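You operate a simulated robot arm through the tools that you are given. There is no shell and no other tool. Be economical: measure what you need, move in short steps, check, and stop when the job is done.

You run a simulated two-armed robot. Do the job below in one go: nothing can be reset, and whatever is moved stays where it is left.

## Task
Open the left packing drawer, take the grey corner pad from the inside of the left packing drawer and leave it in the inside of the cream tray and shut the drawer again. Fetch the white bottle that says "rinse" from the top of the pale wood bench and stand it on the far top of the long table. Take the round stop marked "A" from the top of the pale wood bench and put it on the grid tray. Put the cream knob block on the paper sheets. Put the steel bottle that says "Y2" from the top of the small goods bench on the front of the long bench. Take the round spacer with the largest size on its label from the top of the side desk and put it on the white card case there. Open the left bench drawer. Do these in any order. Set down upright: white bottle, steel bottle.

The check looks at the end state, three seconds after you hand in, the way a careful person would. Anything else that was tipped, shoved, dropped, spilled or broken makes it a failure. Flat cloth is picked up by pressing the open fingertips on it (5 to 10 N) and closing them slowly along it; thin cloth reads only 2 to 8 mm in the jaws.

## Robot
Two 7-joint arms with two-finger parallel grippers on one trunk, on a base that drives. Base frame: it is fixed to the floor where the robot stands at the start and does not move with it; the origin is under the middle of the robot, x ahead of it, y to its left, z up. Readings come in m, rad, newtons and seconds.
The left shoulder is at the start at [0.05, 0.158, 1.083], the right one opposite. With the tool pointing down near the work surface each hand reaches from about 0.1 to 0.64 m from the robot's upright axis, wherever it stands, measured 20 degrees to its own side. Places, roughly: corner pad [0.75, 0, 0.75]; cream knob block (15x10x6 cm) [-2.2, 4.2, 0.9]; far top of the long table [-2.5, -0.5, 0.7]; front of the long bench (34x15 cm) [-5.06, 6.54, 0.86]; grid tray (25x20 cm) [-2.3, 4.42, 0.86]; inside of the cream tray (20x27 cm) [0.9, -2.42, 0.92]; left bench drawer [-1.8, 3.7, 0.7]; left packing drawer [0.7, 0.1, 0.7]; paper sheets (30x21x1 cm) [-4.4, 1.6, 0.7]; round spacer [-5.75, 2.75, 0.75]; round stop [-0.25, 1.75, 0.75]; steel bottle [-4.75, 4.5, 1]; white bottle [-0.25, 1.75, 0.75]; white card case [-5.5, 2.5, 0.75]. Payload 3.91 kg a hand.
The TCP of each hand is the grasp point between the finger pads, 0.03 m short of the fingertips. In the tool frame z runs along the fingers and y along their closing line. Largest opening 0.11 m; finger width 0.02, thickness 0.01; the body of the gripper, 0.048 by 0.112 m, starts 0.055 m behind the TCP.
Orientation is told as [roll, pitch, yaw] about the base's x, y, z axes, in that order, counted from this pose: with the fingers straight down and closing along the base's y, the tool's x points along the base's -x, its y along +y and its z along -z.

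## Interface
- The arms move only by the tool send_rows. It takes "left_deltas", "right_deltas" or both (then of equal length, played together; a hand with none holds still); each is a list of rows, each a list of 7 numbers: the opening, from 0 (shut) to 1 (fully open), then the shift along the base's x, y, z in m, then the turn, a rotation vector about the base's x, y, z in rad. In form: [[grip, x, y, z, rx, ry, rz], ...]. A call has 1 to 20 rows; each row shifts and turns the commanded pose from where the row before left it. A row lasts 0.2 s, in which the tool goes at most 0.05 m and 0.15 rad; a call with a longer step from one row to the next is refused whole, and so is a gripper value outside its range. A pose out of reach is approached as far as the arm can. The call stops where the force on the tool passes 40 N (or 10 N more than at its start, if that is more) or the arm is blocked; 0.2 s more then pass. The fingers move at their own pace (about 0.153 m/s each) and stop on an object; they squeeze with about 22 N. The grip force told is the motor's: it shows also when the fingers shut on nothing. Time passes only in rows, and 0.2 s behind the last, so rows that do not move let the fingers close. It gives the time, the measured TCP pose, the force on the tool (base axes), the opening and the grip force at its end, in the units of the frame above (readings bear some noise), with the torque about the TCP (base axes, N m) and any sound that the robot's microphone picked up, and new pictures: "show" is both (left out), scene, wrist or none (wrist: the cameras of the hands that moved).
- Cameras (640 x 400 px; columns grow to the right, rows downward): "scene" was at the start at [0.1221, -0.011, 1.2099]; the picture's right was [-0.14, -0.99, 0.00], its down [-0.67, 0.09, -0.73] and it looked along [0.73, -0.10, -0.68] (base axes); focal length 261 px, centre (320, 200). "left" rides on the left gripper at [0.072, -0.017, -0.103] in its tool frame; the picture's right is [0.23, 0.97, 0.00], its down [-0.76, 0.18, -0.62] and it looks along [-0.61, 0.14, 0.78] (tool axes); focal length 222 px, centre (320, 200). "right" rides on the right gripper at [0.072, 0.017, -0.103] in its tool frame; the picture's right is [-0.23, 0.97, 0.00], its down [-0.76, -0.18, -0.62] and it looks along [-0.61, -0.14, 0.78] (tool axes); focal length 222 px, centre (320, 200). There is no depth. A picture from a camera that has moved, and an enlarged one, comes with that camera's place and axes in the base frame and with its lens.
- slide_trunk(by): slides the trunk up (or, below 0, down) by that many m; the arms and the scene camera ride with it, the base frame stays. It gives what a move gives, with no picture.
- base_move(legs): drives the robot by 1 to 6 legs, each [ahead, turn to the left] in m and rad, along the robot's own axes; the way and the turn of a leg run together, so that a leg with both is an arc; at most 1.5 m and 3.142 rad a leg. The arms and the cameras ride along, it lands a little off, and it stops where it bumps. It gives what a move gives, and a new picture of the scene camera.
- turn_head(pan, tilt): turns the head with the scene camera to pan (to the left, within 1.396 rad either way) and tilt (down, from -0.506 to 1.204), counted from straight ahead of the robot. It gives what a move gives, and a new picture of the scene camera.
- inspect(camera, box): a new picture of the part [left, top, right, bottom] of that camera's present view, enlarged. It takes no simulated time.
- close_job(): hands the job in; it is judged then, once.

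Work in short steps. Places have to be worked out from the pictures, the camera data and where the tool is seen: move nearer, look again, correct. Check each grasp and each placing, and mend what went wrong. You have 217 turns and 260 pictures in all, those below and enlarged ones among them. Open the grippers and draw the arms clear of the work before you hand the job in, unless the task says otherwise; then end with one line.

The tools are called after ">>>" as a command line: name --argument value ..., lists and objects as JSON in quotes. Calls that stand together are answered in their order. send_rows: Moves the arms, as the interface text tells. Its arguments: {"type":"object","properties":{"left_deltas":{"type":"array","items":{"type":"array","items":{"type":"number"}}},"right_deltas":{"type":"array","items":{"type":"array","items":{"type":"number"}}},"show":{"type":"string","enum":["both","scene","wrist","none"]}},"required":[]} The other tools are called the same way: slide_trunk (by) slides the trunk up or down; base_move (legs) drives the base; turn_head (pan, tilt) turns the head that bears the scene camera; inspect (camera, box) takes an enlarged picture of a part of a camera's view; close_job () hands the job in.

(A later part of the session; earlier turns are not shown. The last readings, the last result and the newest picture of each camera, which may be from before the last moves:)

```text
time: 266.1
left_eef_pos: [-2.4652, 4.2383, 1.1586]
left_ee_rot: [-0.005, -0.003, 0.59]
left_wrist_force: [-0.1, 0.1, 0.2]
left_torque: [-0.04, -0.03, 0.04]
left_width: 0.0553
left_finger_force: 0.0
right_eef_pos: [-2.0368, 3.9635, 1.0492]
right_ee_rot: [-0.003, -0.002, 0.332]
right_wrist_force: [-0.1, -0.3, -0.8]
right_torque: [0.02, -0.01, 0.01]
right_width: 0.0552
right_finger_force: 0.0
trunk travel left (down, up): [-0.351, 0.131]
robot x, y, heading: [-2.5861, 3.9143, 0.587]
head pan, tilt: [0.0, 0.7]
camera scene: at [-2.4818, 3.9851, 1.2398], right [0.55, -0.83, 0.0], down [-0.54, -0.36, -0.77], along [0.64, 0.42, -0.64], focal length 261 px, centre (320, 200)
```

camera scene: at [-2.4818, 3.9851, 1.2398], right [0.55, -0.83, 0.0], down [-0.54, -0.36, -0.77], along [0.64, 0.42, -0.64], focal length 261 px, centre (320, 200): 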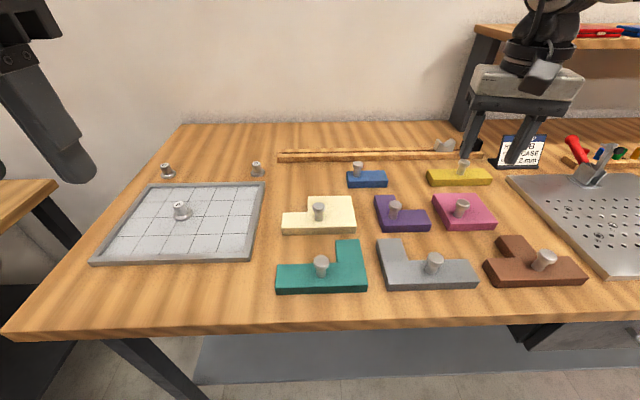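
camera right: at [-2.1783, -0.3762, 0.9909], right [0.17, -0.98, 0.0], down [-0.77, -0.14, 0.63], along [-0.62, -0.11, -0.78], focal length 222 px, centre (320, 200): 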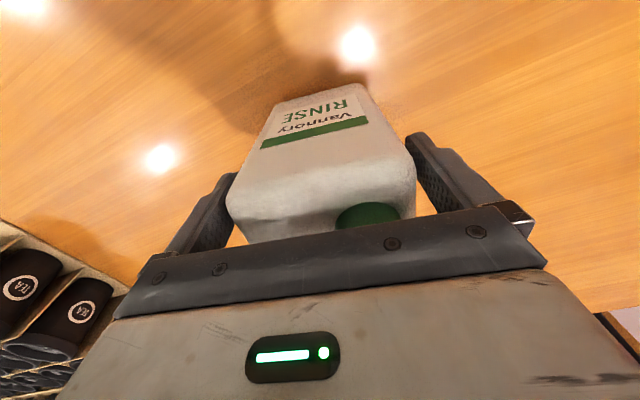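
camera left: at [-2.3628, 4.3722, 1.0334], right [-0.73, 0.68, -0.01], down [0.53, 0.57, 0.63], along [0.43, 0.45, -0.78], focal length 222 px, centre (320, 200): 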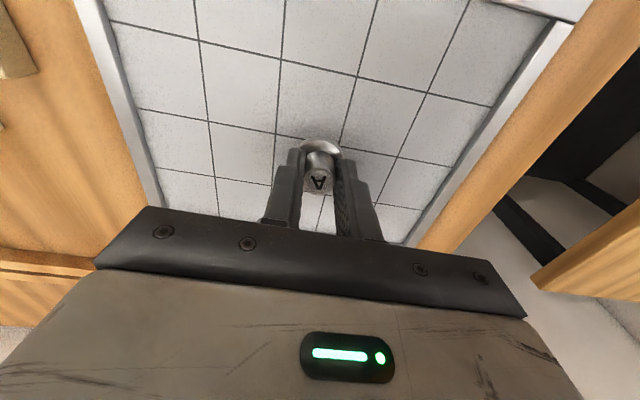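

Stop "A" stands on the grid tray. Next the cream knob block, its knob top at about (-2.163,4.198,0.90); I turn right 0.4 rad so it falls to the left hand's side and look.

>>> base_move --legs '[[0, -0.4]]'

>>> send_rows --left_deltas '[[0.6, 0.025, 0.01, -0.02, 0, 0, 0], [0.6, 0.025, 0.01, -0.02, 0, 0, 0], [0.6, 0.025, 0.01, -0.02, 0, 0, 0], [0.6, 0.025, 0.01, -0.02, 0, 0, 0], [0.6, 0.025, 0.01, -0.02, 0, 0, 0], [0.6, 0, 0, 0, 0, 0, 0]]'

```text
time: 267.7
left_eef_pos: [-2.3465, 4.1611, 1.1586]
left_ee_rot: [-0.005, -0.004, 0.174]
left_wrist_force: [-0.4, -0.4, 0.0]
left_torque: [0.04, -0.01, 0.0]
left_width: 0.0549
left_finger_force: 0.0
right_eef_pos: [-2.0646, 3.7405, 1.0482]
right_ee_rot: [-0.004, -0.005, -0.078]
right_wrist_force: [0.6, -0.3, -0.6]
right_torque: [0.03, 0.02, -0.01]
right_width: 0.0548
right_finger_force: 0.0
trunk travel left (down, up): [-0.351, 0.131]
robot x, y, heading: [-2.5889, 3.9137, 0.172]
head pan, tilt: [0.0, 0.7]
camera scene: at [-2.4625, 3.9377, 1.2398], right [0.17, -0.98, 0.0], down [-0.63, -0.11, -0.76], along [0.75, 0.13, -0.64], focal length 261 px, centre (320, 200)
```

scene: 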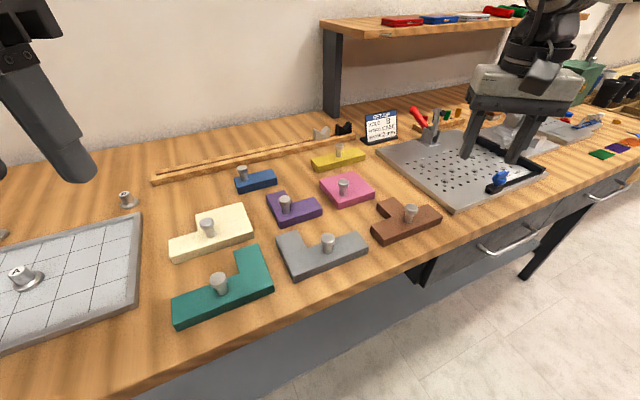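

```text
time: 269.1
left_eef_pos: [-2.2234, 4.2145, 1.0573]
left_ee_rot: [-0.005, -0.006, 0.175]
left_wrist_force: [0.1, 0.3, -1.0]
left_torque: [-0.01, -0.01, 0.02]
left_width: 0.0659
left_finger_force: 0.1
right_eef_pos: [-2.0636, 3.7408, 1.0486]
right_ee_rot: [-0.004, -0.004, -0.078]
right_wrist_force: [-1.0, -0.3, -0.7]
right_torque: [0.02, -0.01, 0.03]
right_width: 0.055
right_finger_force: 0.2
trunk travel left (down, up): [-0.351, 0.131]
robot x, y, heading: [-2.5841, 3.917, 0.176]
head pan, tilt: [0.0, 0.7]
camera scene: at [-2.4627, 3.9379, 1.2398], right [0.17, -0.98, 0.0], down [-0.63, -0.11, -0.77], along [0.75, 0.13, -0.64], focal length 261 px, centre (320, 200)
camera left: at [-2.2926, 4.1846, 1.161], right [-0.39, 0.92, -0.01], down [0.72, 0.31, 0.63], along [0.58, 0.24, -0.78], focal length 222 px, centre (320, 200)
```

scene: 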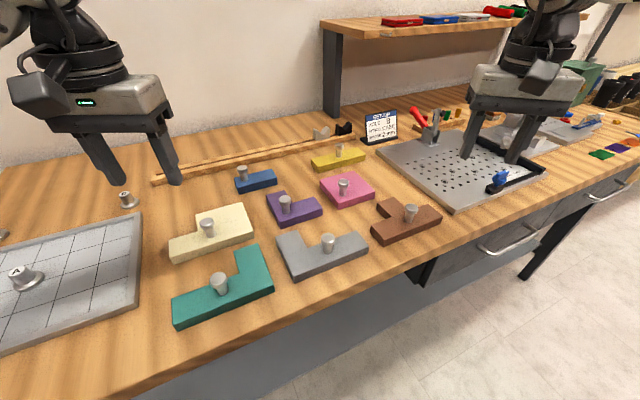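
left: 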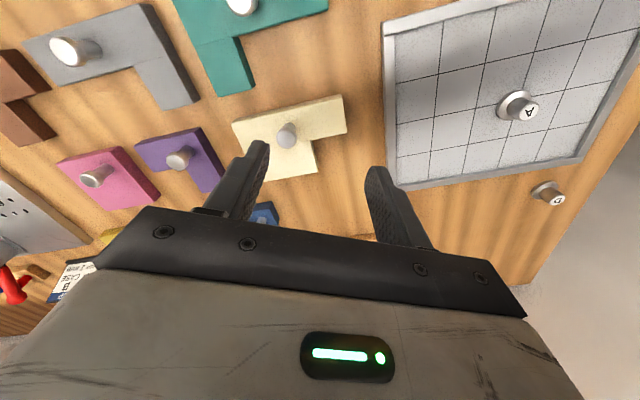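

The knob appears near (-2.176,4.189). I move over it and drop to z≈0.97.

>>> send_rows --left_deltas '[[0.6, 0.025, -0.0125, -0.025, 0, 0, 0], [0.6, 0.023, -0.0125, -0.03, 0, 0, 0], [0.6, 0, 0, -0.03, 0, 0, 0], [0.6, 0, 0, 0, 0, 0, 0]]' --show "wrist"

```text
time: 270.1
left_eef_pos: [-2.1739, 4.1886, 0.974]
left_ee_rot: [-0.005, -0.006, 0.174]
left_wrist_force: [0.3, 0.2, 0.3]
left_torque: [-0.02, -0.01, -0.02]
left_width: 0.0662
left_finger_force: 0.0
right_eef_pos: [-2.063, 3.7415, 1.0495]
right_ee_rot: [-0.004, -0.003, -0.08]
right_wrist_force: [0.3, 0.9, 0.1]
right_torque: [-0.02, 0.0, 0.03]
right_width: 0.0547
right_finger_force: 0.0
trunk travel left (down, up): [-0.351, 0.131]
robot x, y, heading: [-2.5851, 3.9164, 0.172]
head pan, tilt: [0.0, 0.7]
camera left: at [-2.244, 4.1594, 1.0771], right [-0.39, 0.92, -0.01], down [0.72, 0.31, 0.63], along [0.58, 0.24, -0.78], focal length 222 px, centre (320, 200)
```

left: 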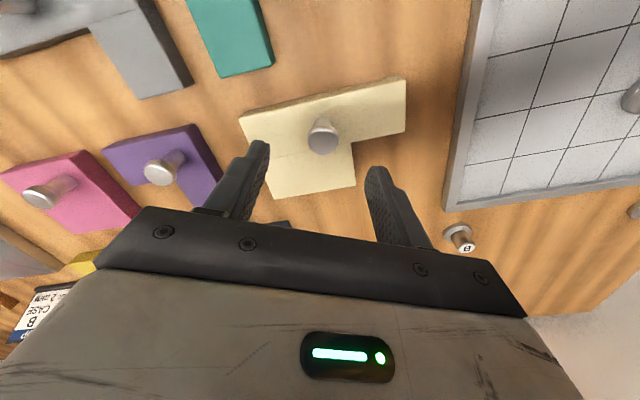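

The knob is right on the tool axis (z≈0.90 confirmed). I descend to z=0.914 and close.

>>> send_rows --left_deltas '[[0.5, 0.001, 0, -0.03, 0, 0, 0], [0.5, 0, 0, -0.03, 0, 0, 0], [0, 0, 0, 0, 0, 0, 0], [0, 0, 0, 0, 0, 0, 0], [0, 0, 0, 0, 0, 0, 0]]' --show "wrist"

```text
time: 271.3
left_eef_pos: [-2.1728, 4.19, 0.9132]
left_ee_rot: [-0.006, -0.003, 0.175]
left_wrist_force: [-0.4, 0.2, -0.1]
left_torque: [0.0, 0.06, -0.02]
left_width: 0.0231
left_finger_force: 22.4
right_eef_pos: [-2.0636, 3.7396, 1.0485]
right_ee_rot: [-0.003, -0.004, -0.078]
right_wrist_force: [0.0, 0.2, -0.1]
right_torque: [0.02, -0.04, -0.01]
right_width: 0.055
right_finger_force: 0.1
trunk travel left (down, up): [-0.351, 0.131]
robot x, y, heading: [-2.5895, 3.9157, 0.175]
head pan, tilt: [0.0, 0.7]
camera left: at [-2.2417, 4.1603, 1.0165], right [-0.39, 0.92, -0.01], down [0.72, 0.31, 0.63], along [0.58, 0.24, -0.78], focal length 222 px, centre (320, 200)
```

left: 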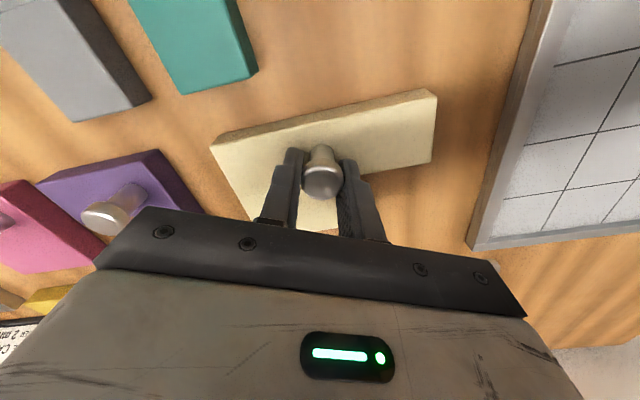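

Gripped at 23 mm. I lift and check.

>>> send_rows --left_deltas '[[0, 0, 0, 0.02, 0, 0, 0], [0, 0, 0, 0.04, 0, 0, 0], [0, 0, 0, 0.04, 0, 0, 0], [0, 0, 0, 0.04, 0, 0, 0], [0, 0, 0, 0, 0, 0, 0]]'

```text
time: 272.5
left_eef_pos: [-2.1705, 4.1873, 1.0559]
left_ee_rot: [-0.006, -0.003, 0.176]
left_wrist_force: [0.8, 0.4, -0.9]
left_torque: [0.01, 0.01, 0.0]
left_width: 0.0232
left_finger_force: 22.0
right_eef_pos: [-2.0643, 3.7401, 1.0485]
right_ee_rot: [-0.005, -0.004, -0.078]
right_wrist_force: [-0.8, 0.2, -0.7]
right_torque: [0.0, -0.01, 0.01]
right_width: 0.055
right_finger_force: 0.1
trunk travel left (down, up): [-0.351, 0.131]
robot x, y, heading: [-2.5872, 3.9183, 0.17]
head pan, tilt: [0.0, 0.7]
camera scene: at [-2.4624, 3.9381, 1.2397], right [0.17, -0.98, 0.0], down [-0.63, -0.11, -0.76], along [0.75, 0.13, -0.64], focal length 261 px, centre (320, 200)
camera left: at [-2.2408, 4.1584, 1.1586], right [-0.39, 0.92, -0.01], down [0.72, 0.31, 0.62], along [0.58, 0.24, -0.78], focal length 222 px, centre (320, 200)
```

scene: 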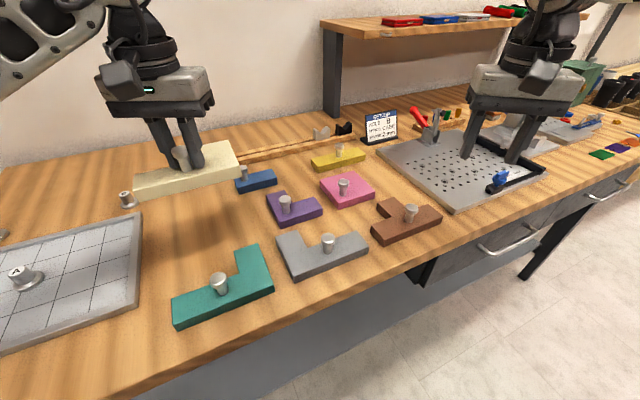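
left: 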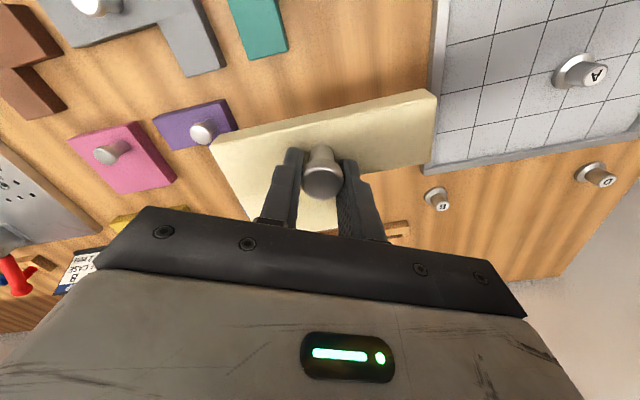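

The block hangs level. I tuck the left hand in, raise the trunk, and shift the base so the left drawer's handle will be ahead-right as with the first drawer.

>>> send_rows --left_deltas '[[0, -0.03, -0.012, 0.03, 0, 0, 0], [0, -0.03, -0.012, 0.03, 0, 0, 0], [0, -0.03, -0.012, 0.02, 0, 0, 0], [0, -0.03, 0.0, 0.02, 0, 0, 0], [0, -0.03, 0.0, 0.01, 0, 0, 0]]' --show "none"

>>> slide_trunk --by 0.1

>>> base_move --legs '[[0, 1.2], [-0.468, 0], [0, -0.777]]'

```text
time: 273.7
left_eef_pos: [-2.3238, 4.1504, 1.1634]
left_ee_rot: [-0.005, -0.007, 0.175]
left_wrist_force: [-0.2, 0.0, -1.1]
left_torque: [0.0, 0.02, 0.01]
left_width: 0.0234
left_finger_force: 21.9
right_eef_pos: [-2.0642, 3.7402, 1.0491]
right_ee_rot: [-0.003, -0.005, -0.078]
right_wrist_force: [-0.1, -0.3, -0.7]
right_torque: [-0.02, 0.03, 0.01]
right_width: 0.0552
right_finger_force: 0.0
trunk travel left (down, up): [-0.351, 0.131]
robot x, y, heading: [-2.5845, 3.9142, 0.173]
head pan, tilt: [0.0, 0.7]
```

```text
time: 275.1
left_eef_pos: [-2.3215, 4.1512, 1.2626]
left_ee_rot: [-0.005, -0.005, 0.173]
left_wrist_force: [0.9, 0.6, -0.9]
left_torque: [0.02, 0.05, -0.04]
left_width: 0.0231
left_finger_force: 22.0
right_eef_pos: [-2.0635, 3.74, 1.1485]
right_ee_rot: [-0.004, -0.003, -0.077]
right_wrist_force: [0.0, 0.8, -0.6]
right_torque: [-0.01, 0.01, -0.01]
right_width: 0.0548
right_finger_force: 0.0
trunk travel left (down, up): [-0.451, 0.031]
robot x, y, heading: [-2.5827, 3.9176, 0.178]
head pan, tilt: [0.0, 0.7]
```

```text
time: 282.9
left_eef_pos: [-2.5366, 3.7779, 1.2633]
left_ee_rot: [-0.006, -0.004, 0.582]
left_wrist_force: [-0.7, -0.5, -1.2]
left_torque: [-0.02, 0.05, 0.01]
left_width: 0.0234
left_finger_force: 21.4
right_eef_pos: [-2.1371, 3.5046, 1.1479]
right_ee_rot: [-0.004, -0.003, 0.328]
right_wrist_force: [-0.1, -0.5, -0.2]
right_torque: [-0.02, 0.02, 0.01]
right_width: 0.0548
right_finger_force: 0.0
trunk travel left (down, up): [-0.451, 0.031]
robot x, y, heading: [-2.6854, 3.4576, 0.581]
head pan, tilt: [0.0, 0.7]
camera scene: at [-2.5823, 3.5274, 1.3397], right [0.55, -0.84, 0.0], down [-0.54, -0.35, -0.76], along [0.64, 0.42, -0.64], focal length 261 px, centre (320, 200)
```

scene: 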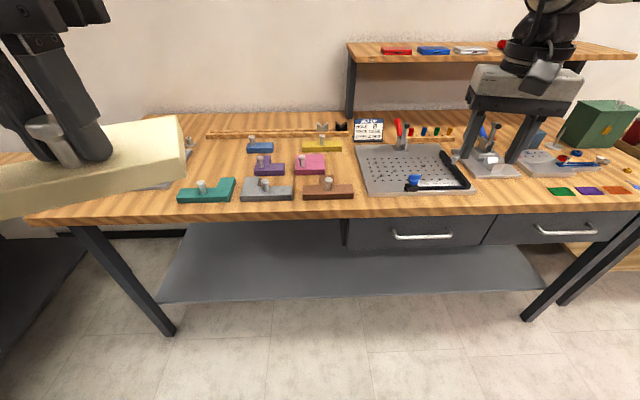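

Squared up; the left drawer's handle is at image (424,236). I lower the trunk 0.27 m and look again to triangulate it.

>>> slide_trunk --by -0.27

>>> turn_head --pan -0.3 --tilt 0.6

```text
time: 285.6
left_eef_pos: [-2.5368, 3.7792, 0.9929]
left_ee_rot: [-0.006, -0.005, 0.581]
left_wrist_force: [-0.8, -0.1, -1.5]
left_torque: [-0.01, 0.03, -0.02]
left_width: 0.0232
left_finger_force: 22.3
right_eef_pos: [-2.1378, 3.5036, 0.8774]
right_ee_rot: [-0.003, -0.004, 0.328]
right_wrist_force: [0.0, 0.2, 0.0]
right_torque: [-0.02, 0.01, 0.0]
right_width: 0.0553
right_finger_force: 0.2
trunk travel left (down, up): [-0.181, 0.301]
robot x, y, heading: [-2.6864, 3.4568, 0.58]
head pan, tilt: [0.0, 0.7]
```

```text
time: 286.4
left_eef_pos: [-2.5383, 3.7788, 0.9927]
left_ee_rot: [-0.006, -0.006, 0.581]
left_wrist_force: [-0.1, 0.3, -2.1]
left_torque: [0.02, 0.03, 0.05]
left_width: 0.0233
left_finger_force: 21.9
right_eef_pos: [-2.1376, 3.5024, 0.8784]
right_ee_rot: [-0.005, -0.003, 0.326]
right_wrist_force: [-0.2, -0.4, 1.3]
right_torque: [0.0, -0.01, -0.02]
right_width: 0.055
right_finger_force: 0.1
trunk travel left (down, up): [-0.181, 0.301]
robot x, y, heading: [-2.6863, 3.4598, 0.579]
head pan, tilt: [-0.3, 0.6]
camera scene: at [-2.5685, 3.5056, 1.0784], right [0.28, -0.96, 0.0], down [-0.54, -0.16, -0.82], along [0.79, 0.23, -0.57], focal length 261 px, centre (320, 200)
```

scene: 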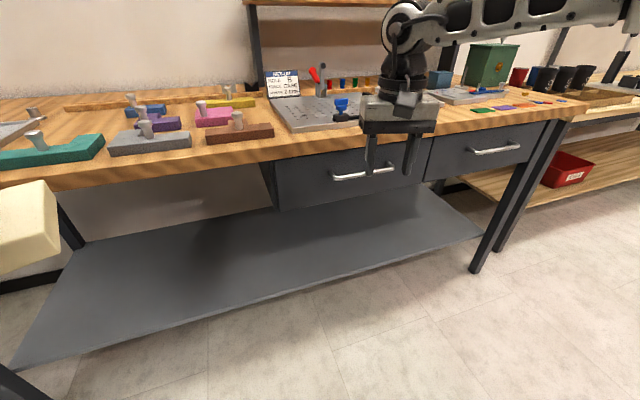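

The handle's middle is at about (-1.93,3.56,0.73), 0.69 ahead and 0.33 right. I pitch the right hand forward and roll the jaws across the bar while moving to a pre-grasp.

>>> send_rows --right_deltas '[[1, 0, 0, 0, 0, 0, 0.125], [1, 0, 0, 0, 0, 0, 0.125], [1, 0, 0, 0, 0.0795, -0.1213, 0], [1, 0, 0, 0, 0.0795, -0.1213, 0], [1, 0, 0, 0, 0.0795, -0.1213, 0], [1, 0, 0, 0, 0.0795, -0.1213, 0], [1, 0, 0, 0, 0.0795, -0.1213, 0], [1, 0, 0, 0, 0.0795, -0.1213, 0], [1, 0.0114, 0.0001, -0.0062, -0.0919, -0.0602, 0.0913], [1, 0.0114, 0.0001, -0.0062, -0.0919, -0.0602, 0.0913], [1, 0.0114, 0.0001, -0.0062, -0.0919, -0.0602, 0.0913], [1, 0.0114, 0.0001, -0.0062, -0.0919, -0.0602, 0.0913], [1, 0.0114, 0.0001, -0.0062, -0.0919, -0.0602, 0.0913], [1, 0.0114, 0.0001, -0.0062, -0.0919, -0.0602, 0.0913], [1, 0.0114, 0.0001, -0.0062, -0.0919, -0.0602, 0.0913], [1, 0.0114, 0.0001, -0.0062, -0.0919, -0.0602, 0.0913], [1, 0.0114, 0.0001, -0.0062, -0.0919, -0.0602, 0.0913], [1, 0.0114, 0.0001, -0.0062, -0.0919, -0.0602, 0.0913], [1, 0.0114, 0.0001, -0.0062, -0.0919, -0.0602, 0.0913]]'

```text
time: 290.4
left_eef_pos: [-2.5367, 3.7792, 0.9925]
left_ee_rot: [-0.005, -0.006, 0.582]
left_wrist_force: [0.1, -0.8, -1.3]
left_torque: [-0.02, 0.03, -0.02]
left_width: 0.0235
left_finger_force: 21.9
right_eef_pos: [-2.013, 3.5041, 0.8113]
right_ee_rot: [-0.879, 0.002, 2.148]
right_wrist_force: [-0.9, -1.2, 0.0]
right_torque: [0.02, -0.01, -0.03]
right_width: 0.1097
right_finger_force: 0.0
trunk travel left (down, up): [-0.181, 0.301]
robot x, y, heading: [-2.6898, 3.4567, 0.581]
head pan, tilt: [-0.3, 0.6]
camera scene: at [-2.5685, 3.5055, 1.0784], right [0.28, -0.96, 0.0], down [-0.54, -0.16, -0.82], along [0.79, 0.23, -0.57], focal length 261 px, centre (320, 200)
camera right: at [-2.0486, 3.3965, 0.8626], right [-0.64, -0.15, -0.75], down [-0.72, 0.44, 0.53], along [0.25, 0.89, -0.39], focal length 222 px, centre (320, 200)
```

scene: 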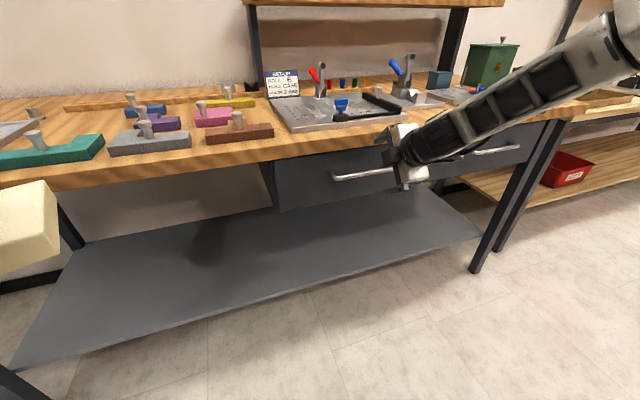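
right: 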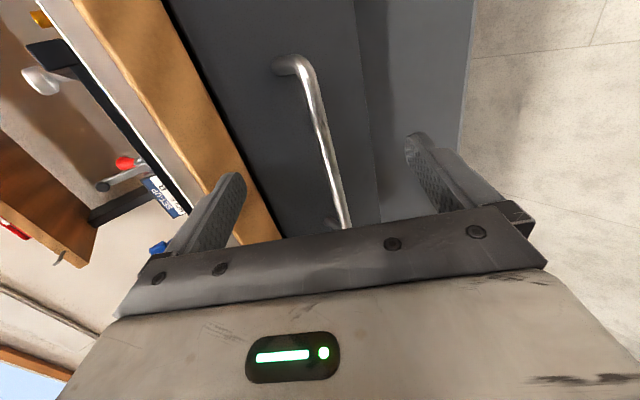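

The same view as with the first drawer, bar between the jaws. I narrow them, advance 8 cm along the fingers and close.

>>> send_rows --right_deltas '[[0.55, 0.0172, 0.0113, -0.0171, 0, 0, 0], [0.55, 0.0172, 0.0113, -0.0171, 0, 0, 0], [0.55, 0.0172, 0.0113, -0.0171, 0, 0, 0], [0.55, 0, 0, 0, 0, 0, 0]]'

```text
time: 291.0
left_eef_pos: [-2.539, 3.7781, 0.9938]
left_ee_rot: [-0.006, -0.005, 0.58]
left_wrist_force: [1.0, 0.2, -0.9]
left_torque: [-0.01, 0.0, 0.01]
left_width: 0.023
left_finger_force: 21.9
right_eef_pos: [-1.9818, 3.5277, 0.781]
right_ee_rot: [-0.885, 0.0, 2.145]
right_wrist_force: [-14.9, -10.2, 7.3]
right_torque: [0.37, -0.42, 0.17]
right_width: 0.0574
right_finger_force: 0.1
trunk travel left (down, up): [-0.181, 0.301]
robot x, y, heading: [-2.6859, 3.4601, 0.578]
head pan, tilt: [-0.3, 0.6]
stopped in row 3 (right hand): the force on the tool passed its limit at 68 N (the readings are from after the stop); the commanded pose is now the measured one
camera scene: at [-2.5704, 3.5044, 1.0788], right [0.28, -0.96, 0.0], down [-0.54, -0.15, -0.83], along [0.79, 0.23, -0.56], focal length 261 px, centre (320, 200)
camera right: at [-2.018, 3.4173, 0.833], right [-0.64, -0.14, -0.75], down [-0.72, 0.44, 0.53], along [0.25, 0.89, -0.39], focal length 222 px, centre (320, 200)
```

scene: 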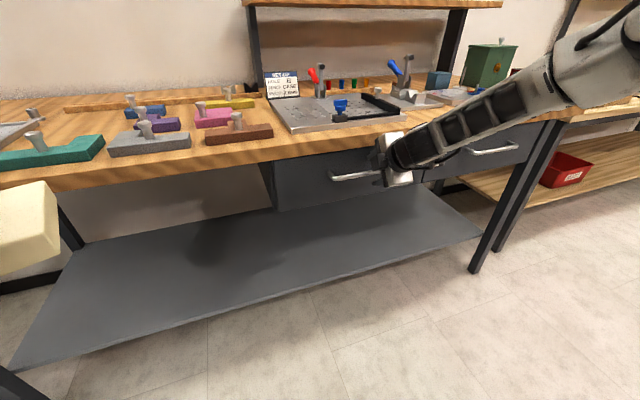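
right: 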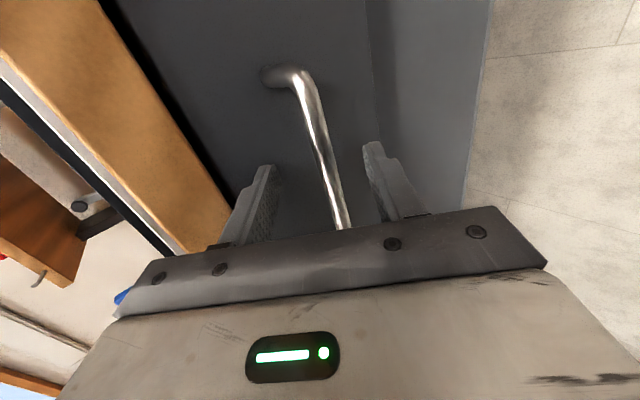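

The gripper body seems to have met the bench top's edge, as this handle sits further under it. I back off and pitch the tool nearly level, lower, to come in under the edge.

>>> send_rows --right_deltas '[[0.55, -0.025, -0.0165, 0, 0, 0, 0], [0.55, -0.025, -0.0165, 0, 0, 0, 0], [0.55, 0, 0, -0.009, 0.0822, -0.1255, 0], [0.55, 0, 0, -0.009, 0.0822, -0.1255, 0], [0.55, 0, 0, -0.009, 0.0822, -0.1255, 0], [0.55, 0, 0, -0.009, 0.0822, -0.1255, 0], [0.55, 0, 0, -0.009, 0.0822, -0.1255, 0], [0.55, 0, 0, 0, 0, 0, 0]]'

```text
time: 292.8
left_eef_pos: [-2.5375, 3.7779, 0.9913]
left_ee_rot: [-0.006, -0.006, 0.582]
left_wrist_force: [-0.6, -0.6, -1.2]
left_torque: [0.0, -0.02, -0.02]
left_width: 0.0232
left_finger_force: 21.4
right_eef_pos: [-2.0268, 3.5016, 0.7715]
right_ee_rot: [-1.074, -0.006, 2.144]
right_wrist_force: [0.3, 0.5, 0.9]
right_torque: [0.01, -0.04, -0.01]
right_width: 0.061
right_finger_force: 0.1
right hand out of reach, approached as far as the arm can: row 4, 5, 6, 7
trunk travel left (down, up): [-0.181, 0.301]
robot x, y, heading: [-2.6861, 3.4562, 0.581]
head pan, tilt: [-0.3, 0.6]
camera scene: at [-2.5685, 3.5054, 1.0784], right [0.28, -0.96, 0.0], down [-0.54, -0.16, -0.83], along [0.79, 0.23, -0.56], focal length 261 px, centre (320, 200)
camera right: at [-2.0711, 3.3876, 0.803], right [-0.52, -0.06, -0.86], down [-0.8, 0.39, 0.46], along [0.3, 0.92, -0.24], focal length 222 px, centre (320, 200)
```

scene: 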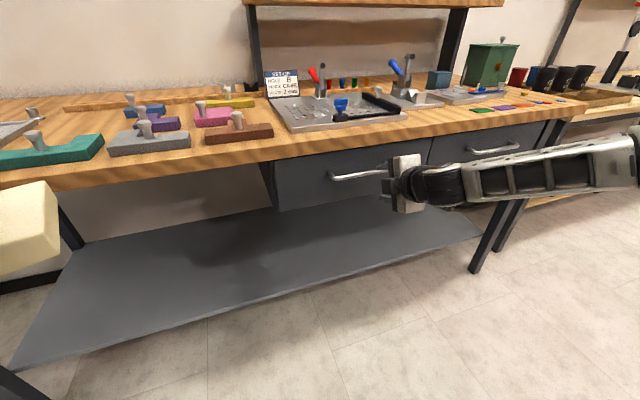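
right: 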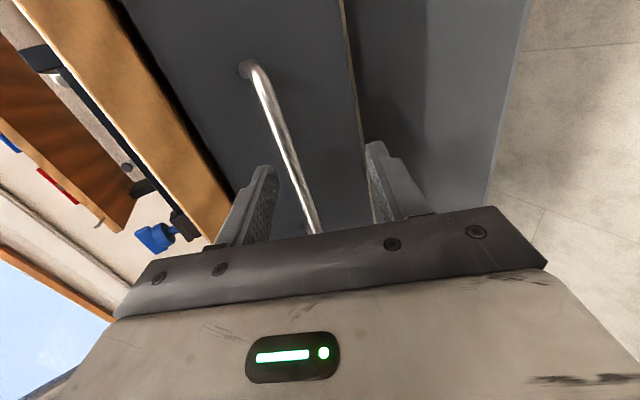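

The pitch is limited because the hand is low relative to the shoulder. I lower the trunk 0.12 m and bring the hand back up while pitching level.

>>> slide_trunk --by -0.12

>>> send_rows --right_deltas '[[0.55, 0, 0, 0.027, 0, 0, 0], [0.55, 0, 0, 0.027, 0.0722, -0.11, 0], [0.55, 0, 0, 0.027, 0.0722, -0.11, 0], [0.55, 0, 0, 0.005, 0.0722, -0.11, 0], [0.55, 0, 0, 0, 0, 0, 0]]'

```text
time: 294.3
left_eef_pos: [-2.5362, 3.7793, 0.8724]
left_ee_rot: [-0.006, -0.002, 0.583]
left_wrist_force: [0.0, -0.6, -1.4]
left_torque: [0.0, 0.02, 0.01]
left_width: 0.0233
left_finger_force: 21.8
right_eef_pos: [-2.0267, 3.5015, 0.6507]
right_ee_rot: [-1.076, -0.004, 2.144]
right_wrist_force: [0.2, 0.2, 1.3]
right_torque: [-0.03, 0.03, 0.0]
right_width: 0.0605
right_finger_force: 0.2
trunk travel left (down, up): [-0.061, 0.421]
robot x, y, heading: [-2.6891, 3.4571, 0.58]
head pan, tilt: [-0.3, 0.6]
```

```text
time: 295.5
left_eef_pos: [-2.5372, 3.7784, 0.8721]
left_ee_rot: [-0.004, -0.004, 0.58]
left_wrist_force: [-0.1, 0.2, -1.2]
left_torque: [-0.03, 0.03, -0.01]
left_width: 0.0235
left_finger_force: 22.4
right_eef_pos: [-2.0181, 3.5272, 0.7338]
right_ee_rot: [-1.254, -0.077, 2.118]
right_wrist_force: [-13.9, -12.2, -16.7]
right_torque: [-0.15, 0.13, 0.05]
right_width: 0.05
right_finger_force: 0.1
right hand out of reach, approached as far as the arm can: row 2, 3, 4
trunk travel left (down, up): [-0.061, 0.421]
robot x, y, heading: [-2.682, 3.4561, 0.577]
head pan, tilt: [-0.3, 0.6]
camera scene: at [-2.568, 3.5048, 0.9581], right [0.28, -0.96, 0.0], down [-0.54, -0.16, -0.82], along [0.79, 0.23, -0.57], focal length 261 px, centre (320, 200)
camera right: at [-2.0672, 3.411, 0.7442], right [-0.42, 0.1, -0.9], down [-0.84, 0.34, 0.42], along [0.35, 0.93, -0.06], focal length 222 px, centre (320, 200)
```

scene: 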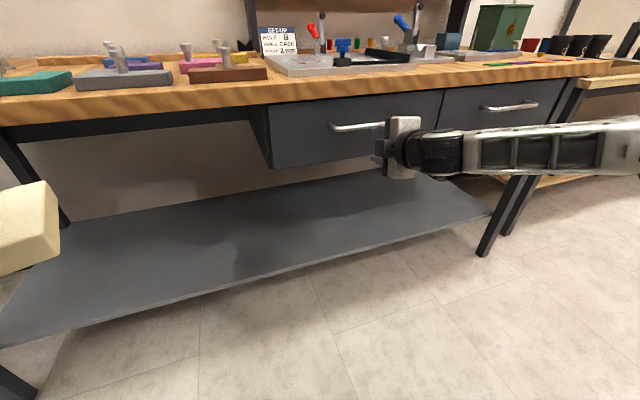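
right: 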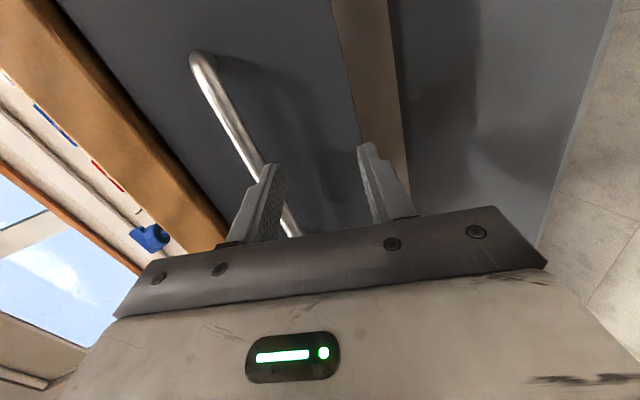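

The upper corner touches the bench's underside, but the bar now runs between the jaws near the upper finger. I drop 1.2 cm and close to see whether it is caught.

>>> send_rows --right_deltas '[[0.6, -0.004, -0.003, -0.012, 0, 0, 0], [0.3, 0, 0, 0, 0, 0, 0], [0, 0, 0, 0, 0, 0, 0], [0, 0, 0, 0, 0, 0, 0], [0, 0, 0, 0, 0, 0, 0]]'

```text
time: 296.7
left_eef_pos: [-2.538, 3.7794, 0.8721]
left_ee_rot: [-0.006, -0.004, 0.583]
left_wrist_force: [0.8, -0.4, -1.6]
left_torque: [-0.05, 0.02, -0.01]
left_width: 0.0232
left_finger_force: 21.9
right_eef_pos: [-2.0196, 3.5259, 0.7363]
right_ee_rot: [-1.254, -0.077, 2.12]
right_wrist_force: [-0.1, -0.8, -0.8]
right_torque: [0.01, 0.06, -0.01]
right_width: 0.0001
right_finger_force: 22.0
right hand out of reach, approached as far as the arm can: row 1
trunk travel left (down, up): [-0.061, 0.421]
robot x, y, heading: [-2.6876, 3.4548, 0.577]
head pan, tilt: [-0.3, 0.6]
camera scene: at [-2.5685, 3.5053, 0.9584], right [0.28, -0.96, 0.0], down [-0.54, -0.16, -0.83], along [0.79, 0.23, -0.56], focal length 261 px, centre (320, 200)
camera right: at [-2.0684, 3.4111, 0.7453], right [-0.41, 0.1, -0.91], down [-0.84, 0.34, 0.42], along [0.35, 0.93, -0.06], focal length 222 px, centre (320, 200)
```

scene: 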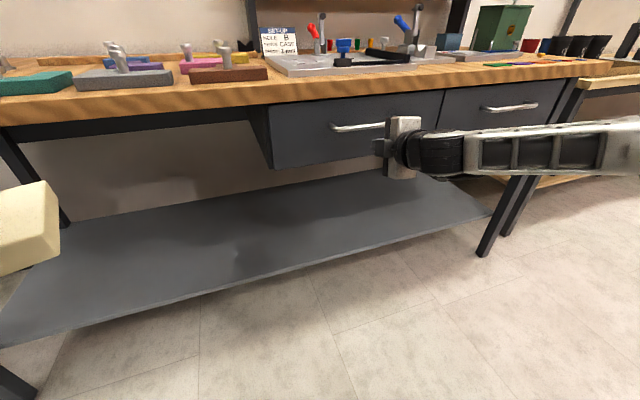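
right: 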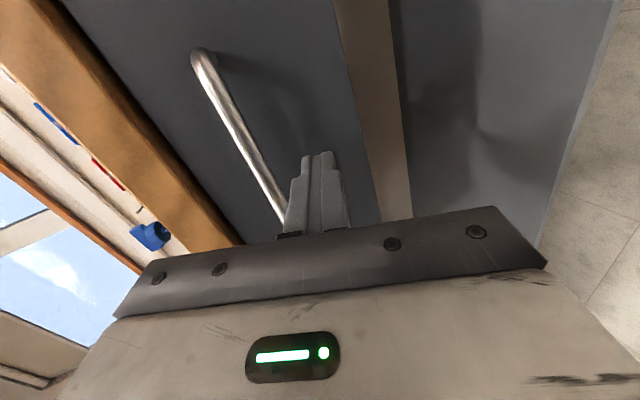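

Missed: combining views, the bar is really higher and nearer, centred at (-1.985,3.56,0.762). The earlier stop was just a fingertip on the drawer face. I back out, open, rise 3 cm and come in again.

>>> send_rows --right_deltas '[[0, -0.029, -0.019, 0, 0, 0, 0], [0.5, -0.008, -0.006, 0, 0, 0, 0], [0.5, 0, 0, 0.032, 0, 0, 0], [0.5, 0, 0, 0, 0, 0, 0]]' --show "wrist"

```text
time: 297.7
left_eef_pos: [-2.538, 3.7783, 0.8729]
left_ee_rot: [-0.004, -0.003, 0.581]
left_wrist_force: [0.0, -0.2, -1.0]
left_torque: [-0.03, -0.03, 0.01]
left_width: 0.0231
left_finger_force: 22.0
right_eef_pos: [-2.0364, 3.5176, 0.7697]
right_ee_rot: [-1.26, -0.077, 2.12]
right_wrist_force: [-0.4, 0.3, -0.9]
right_torque: [0.0, 0.02, 0.04]
right_width: 0.055
right_finger_force: 0.1
right hand out of reach, approached as far as the arm can: row 1
trunk travel left (down, up): [-0.061, 0.421]
robot x, y, heading: [-2.683, 3.4589, 0.579]
head pan, tilt: [-0.3, 0.6]
camera right: at [-2.0855, 3.4025, 0.7782], right [-0.41, 0.1, -0.91], down [-0.84, 0.34, 0.42], along [0.35, 0.93, -0.06], focal length 222 px, centre (320, 200)
```

right: 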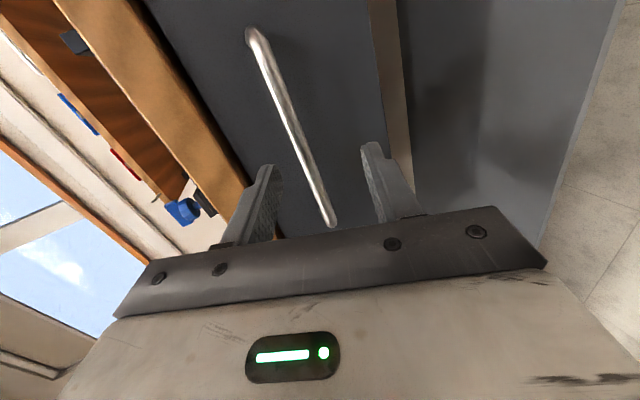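

The bar lies neatly between the jaws. I advance 4.8 cm and close.

>>> send_rows --right_deltas '[[0.5, 0.0127, 0.0083, -0.003, 0, 0, 0], [0.5, 0.0127, 0.0083, -0.003, 0, 0, 0], [0.5, 0.0127, 0.0083, -0.003, 0, 0, 0], [0, 0, 0, 0, 0, 0, 0], [0, 0, 0, 0, 0, 0, 0], [0, 0, 0, 0, 0, 0, 0]]' --show "wrist"

```text
time: 299.1
left_eef_pos: [-2.538, 3.7784, 0.8731]
left_ee_rot: [-0.006, -0.008, 0.581]
left_wrist_force: [0.1, 0.3, -1.7]
left_torque: [-0.03, 0.03, -0.02]
left_width: 0.0229
left_finger_force: 22.4
right_eef_pos: [-1.9988, 3.5418, 0.7693]
right_ee_rot: [-1.278, -0.073, 2.12]
right_wrist_force: [8.5, -4.5, 28.5]
right_torque: [-0.67, -0.96, 0.06]
right_width: 0.0136
right_finger_force: 45.0
trunk travel left (down, up): [-0.061, 0.421]
robot x, y, heading: [-2.6852, 3.4621, 0.578]
head pan, tilt: [-0.3, 0.6]
camera right: at [-2.0483, 3.4272, 0.7763], right [-0.39, 0.11, -0.91], down [-0.85, 0.34, 0.4], along [0.35, 0.93, -0.05], focal length 222 px, centre (320, 200)
```

right: 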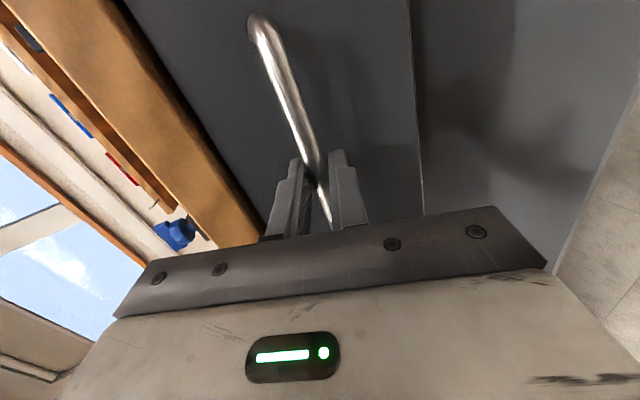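

Gripped (13.6 mm). I pull the drawer open by driving straight back 0.25 m.

>>> base_move --legs '[[-0.25, 0]]'

```text
time: 300.6
left_eef_pos: [-2.6778, 3.6866, 0.8729]
left_ee_rot: [-0.005, -0.005, 0.585]
left_wrist_force: [0.6, 0.9, -1.4]
left_torque: [0.04, -0.01, -0.01]
left_width: 0.0233
left_finger_force: 22.1
right_eef_pos: [-2.1309, 3.4484, 0.7683]
right_ee_rot: [-1.284, -0.065, 2.105]
right_wrist_force: [0.8, -0.5, 0.5]
right_torque: [-0.75, -0.59, 0.47]
right_width: 0.0133
right_finger_force: 44.9
trunk travel left (down, up): [-0.061, 0.421]
robot x, y, heading: [-2.8281, 3.3679, 0.582]
head pan, tilt: [-0.3, 0.6]
stopped in leg 1: the force on the tool passed its limit at 41 N (the readings are from after the stop); the commanded pose is now the measured one
camera scene: at [-2.7085, 3.4136, 0.9582], right [0.28, -0.96, 0.0], down [-0.54, -0.16, -0.83], along [0.79, 0.23, -0.56], focal length 261 px, centre (320, 200)
```

scene: 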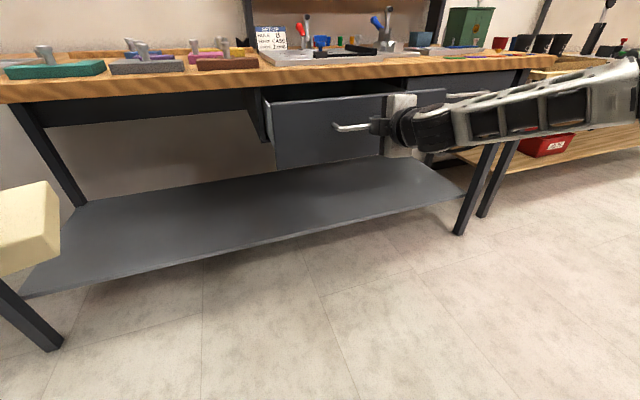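

It came out about 0.16 m, then the force limit tripped. I try pulling on to see whether that is the end of travel.

>>> base_move --legs '[[-0.12, 0]]'

```text
time: 302.0
left_eef_pos: [-2.7787, 3.6206, 0.8725]
left_ee_rot: [-0.007, -0.005, 0.583]
left_wrist_force: [-0.4, -0.9, -1.0]
left_torque: [0.03, 0.01, 0.02]
left_width: 0.023
left_finger_force: 21.7
right_eef_pos: [-2.2312, 3.3769, 0.769]
right_ee_rot: [-1.286, -0.061, 2.094]
right_wrist_force: [-1.7, -1.2, 1.5]
right_torque: [-0.75, -0.55, 0.4]
right_width: 0.0132
right_finger_force: 44.9
trunk travel left (down, up): [-0.061, 0.421]
robot x, y, heading: [-2.9248, 3.3008, 0.584]
head pan, tilt: [-0.3, 0.6]
stopped in leg 1: the robot was blocked; the commanded pose is now the measured one
camera scene: at [-2.8099, 3.3467, 0.9583], right [0.28, -0.96, 0.0], down [-0.54, -0.16, -0.83], along [0.79, 0.23, -0.56], focal length 261 px, centre (320, 200)
```

scene: 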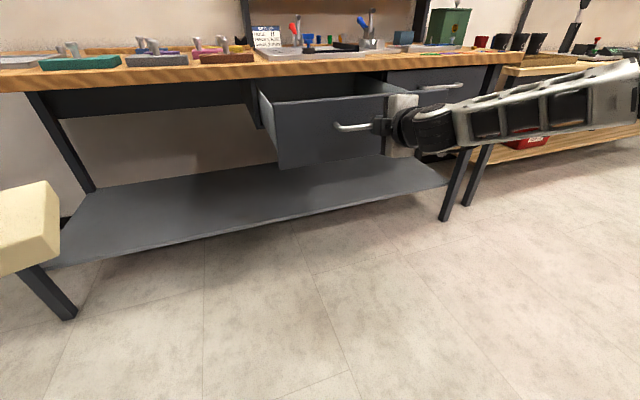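

The drawer is out about 0.285 m and now blocked, so it is well open. I release the bar and withdraw the hand.

>>> send_rows --right_deltas '[[0.5, 0, 0, 0, 0, 0, 0], [0.5, 0, 0, 0, 0, 0, 0], [0.5, -0.025, -0.0164, 0, 0, 0, 0], [0.5, -0.025, -0.0164, 0, 0, 0, 0], [0.5, -0.025, -0.0164, 0, 0, 0, 0], [0.5, 0, 0, 0, 0, 0, 0]]'

>>> turn_head --pan 1.39 --tilt 0.8

```text
time: 303.4
left_eef_pos: [-2.7791, 3.62, 0.8723]
left_ee_rot: [-0.003, -0.004, 0.583]
left_wrist_force: [-0.2, -0.2, -1.3]
left_torque: [0.01, 0.01, 0.03]
left_width: 0.0232
left_finger_force: 22.1
right_eef_pos: [-2.3056, 3.3265, 0.7685]
right_ee_rot: [-1.283, -0.065, 2.093]
right_wrist_force: [0.8, 0.4, 0.8]
right_torque: [-0.02, -0.03, -0.04]
right_width: 0.0552
right_finger_force: 0.1
trunk travel left (down, up): [-0.061, 0.421]
robot x, y, heading: [-2.9264, 3.2997, 0.583]
head pan, tilt: [-0.3, 0.6]
camera scene: at [-2.8097, 3.3467, 0.9584], right [0.28, -0.96, 0.0], down [-0.54, -0.16, -0.83], along [0.79, 0.23, -0.56], focal length 261 px, centre (320, 200)
camera right: at [-2.3585, 3.2128, 0.776], right [-0.38, 0.11, -0.92], down [-0.84, 0.37, 0.4], along [0.38, 0.92, -0.05], focal length 222 px, centre (320, 200)
```

scene: 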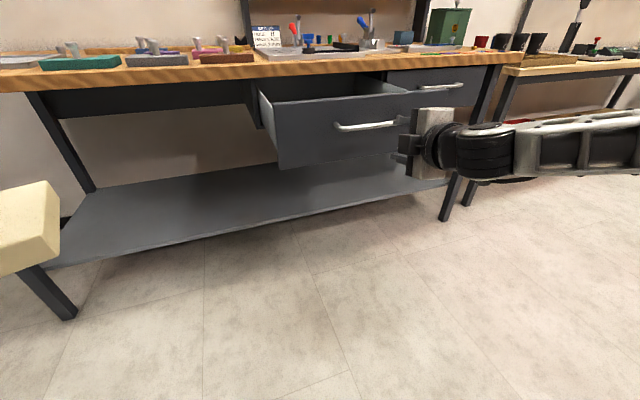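
right: 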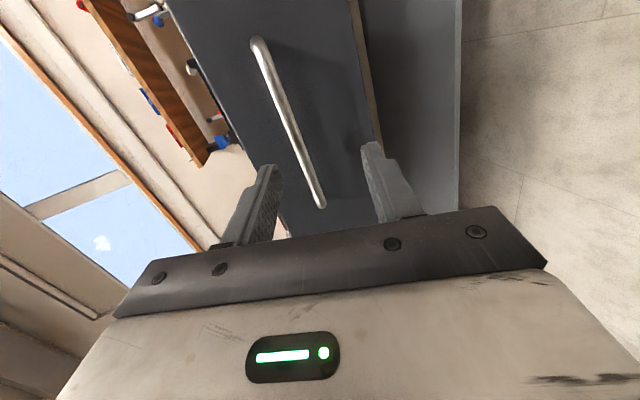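

```text
time: 305.1
left_eef_pos: [-2.7798, 3.6196, 0.8731]
left_ee_rot: [-0.006, -0.004, 0.584]
left_wrist_force: [0.2, -0.1, -1.3]
left_torque: [-0.03, 0.02, 0.05]
left_width: 0.0233
left_finger_force: 22.0
right_eef_pos: [-2.3043, 3.3261, 0.7678]
right_ee_rot: [-1.284, -0.065, 2.092]
right_wrist_force: [0.1, -0.2, 0.4]
right_torque: [0.02, 0.01, 0.0]
right_width: 0.055
right_finger_force: 0.0
trunk travel left (down, up): [-0.061, 0.421]
robot x, y, heading: [-2.9272, 3.2991, 0.579]
head pan, tilt: [1.389, 0.799]
camera scene: at [-2.926, 3.3965, 0.9415], right [0.92, 0.39, 0.0], down [0.28, -0.66, -0.7], along [-0.27, 0.64, -0.72], focal length 261 px, centre (320, 200)
```

scene: 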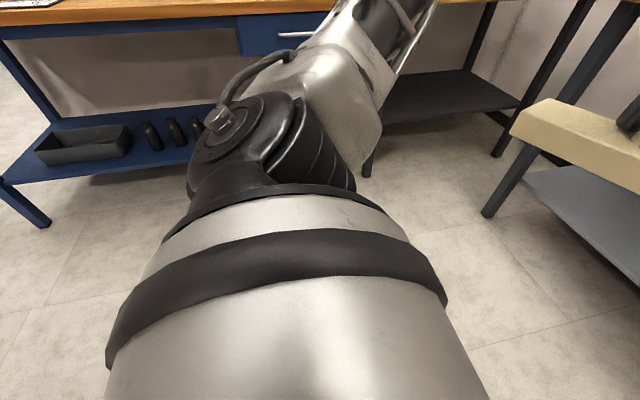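

I raise the trunk and return the right hand to its ordinary tool-down posture before moving.

>>> slide_trunk --by 0.3

>>> send_rows --right_deltas '[[0.5, 0, 0, 0, 0.1146, 0.0751, -0.04], [0.5, 0, 0, 0, 0.1146, 0.0751, -0.04], [0.5, 0, 0, 0, 0.1146, 0.0751, -0.04], [0.5, 0, 0, 0, 0.1146, 0.0751, -0.04], [0.5, 0, 0, 0, 0.1146, 0.0751, -0.04], [0.5, 0, 0, 0, 0.1146, 0.0751, -0.04], [0.5, 0, 0, 0, 0.1146, 0.0751, -0.04], [0.5, 0, 0, 0, 0.1146, 0.0751, -0.04], [0.5, 0, 0, 0, 0.1146, 0.0751, -0.04], [0.5, 0, 0, 0, 0.1146, 0.0751, -0.04], [0.5, 0, 0, 0, 0.1146, 0.0751, -0.04], [0.5, 0, 0, 0, -0.0786, 0.12, 0], [0.5, 0, 0, 0, -0.0786, 0.12, 0], [0.5, 0, 0, 0, -0.0786, 0.12, 0], [0.5, 0, 0, 0, -0.0786, 0.12, 0], [0.5, 0, 0, 0, -0.0786, 0.12, 0], [0.5, 0, 0, 0, -0.0786, 0.12, 0], [0.5, 0, 0, 0, -0.0786, 0.12, 0], [0.5, 0, 0, 0, -0.0786, 0.12, 0]]' --show "none"

>>> turn_head --pan -1.39 --tilt 0.5

```text
time: 308.1
left_eef_pos: [-2.7794, 3.6195, 1.1728]
left_ee_rot: [-0.004, -0.003, 0.582]
left_wrist_force: [0.1, 0.8, -1.2]
left_torque: [-0.01, 0.07, 0.0]
left_width: 0.0232
left_finger_force: 22.2
right_eef_pos: [-2.3047, 3.3268, 1.0696]
right_ee_rot: [-1.282, -0.068, 2.094]
right_wrist_force: [-0.5, 0.5, -0.1]
right_torque: [0.01, 0.01, -0.03]
right_width: 0.0551
right_finger_force: 0.0
trunk travel left (down, up): [-0.361, 0.121]
robot x, y, heading: [-2.9277, 3.299, 0.581]
head pan, tilt: [1.389, 0.799]
```

```text
time: 312.1
left_eef_pos: [-2.779, 3.6201, 1.1716]
left_ee_rot: [-0.005, -0.004, 0.583]
left_wrist_force: [0.7, 0.2, -1.9]
left_torque: [-0.01, 0.01, 0.02]
left_width: 0.0232
left_finger_force: 22.0
right_eef_pos: [-2.3052, 3.3267, 1.0678]
right_ee_rot: [0.012, -0.101, 0.501]
right_wrist_force: [0.1, -1.4, 0.2]
right_torque: [-0.05, 0.01, 0.02]
right_width: 0.0553
right_finger_force: 0.3
trunk travel left (down, up): [-0.361, 0.121]
robot x, y, heading: [-2.9254, 3.2986, 0.583]
head pan, tilt: [1.389, 0.799]
```

```text
time: 314.6
left_eef_pos: [-2.7796, 3.6196, 1.1739]
left_ee_rot: [-0.007, -0.003, 0.584]
left_wrist_force: [-0.5, 0.7, -1.6]
left_torque: [-0.03, 0.02, -0.02]
left_width: 0.0229
left_finger_force: 22.0
right_eef_pos: [-2.3057, 3.3272, 1.0689]
right_ee_rot: [0.011, -0.103, 0.5]
right_wrist_force: [0.4, 0.0, 0.0]
right_torque: [0.01, -0.01, -0.02]
right_width: 0.0551
right_finger_force: 0.1
trunk travel left (down, up): [-0.361, 0.121]
robot x, y, heading: [-2.9261, 3.2989, 0.579]
head pan, tilt: [-1.389, 0.499]
camera scene: at [-2.8317, 3.2565, 1.2675], right [-0.72, -0.69, 0.0], down [-0.33, 0.35, -0.88], along [0.61, -0.63, -0.48], focal length 261 px, centre (320, 200)
```

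scene: 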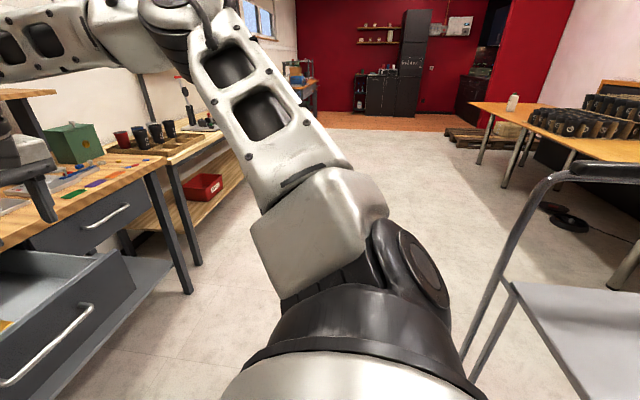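

The trolley stands close behind me. I move 0.12 m forward, away from it, and turn right to check whether it was touched.

>>> base_move --legs '[[0.12, 0], [0, -1.2]]'

```text
time: 318.8
left_eef_pos: [-2.4756, 3.3452, 1.1731]
left_ee_rot: [-0.006, -0.005, -0.612]
left_wrist_force: [0.3, 0.0, -1.3]
left_torque: [0.01, 0.0, 0.01]
left_width: 0.0232
left_finger_force: 21.3
right_eef_pos: [-2.5735, 2.7963, 1.0688]
right_ee_rot: [0.011, -0.1, -0.693]
right_wrist_force: [0.1, 0.7, -1.3]
right_torque: [-0.01, -0.03, 0.02]
right_width: 0.0549
right_finger_force: 0.1
trunk travel left (down, up): [-0.361, 0.121]
robot x, y, heading: [-2.8275, 3.3669, -0.611]
head pan, tilt: [-1.389, 0.499]
camera scene: at [-2.8331, 3.2603, 1.2674], right [-0.91, 0.42, 0.0], down [0.2, 0.44, -0.88], along [-0.37, -0.8, -0.48], focal length 261 px, centre (320, 200)
```

scene: 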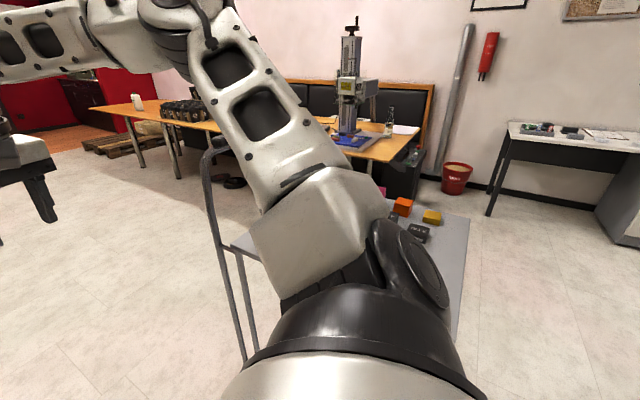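

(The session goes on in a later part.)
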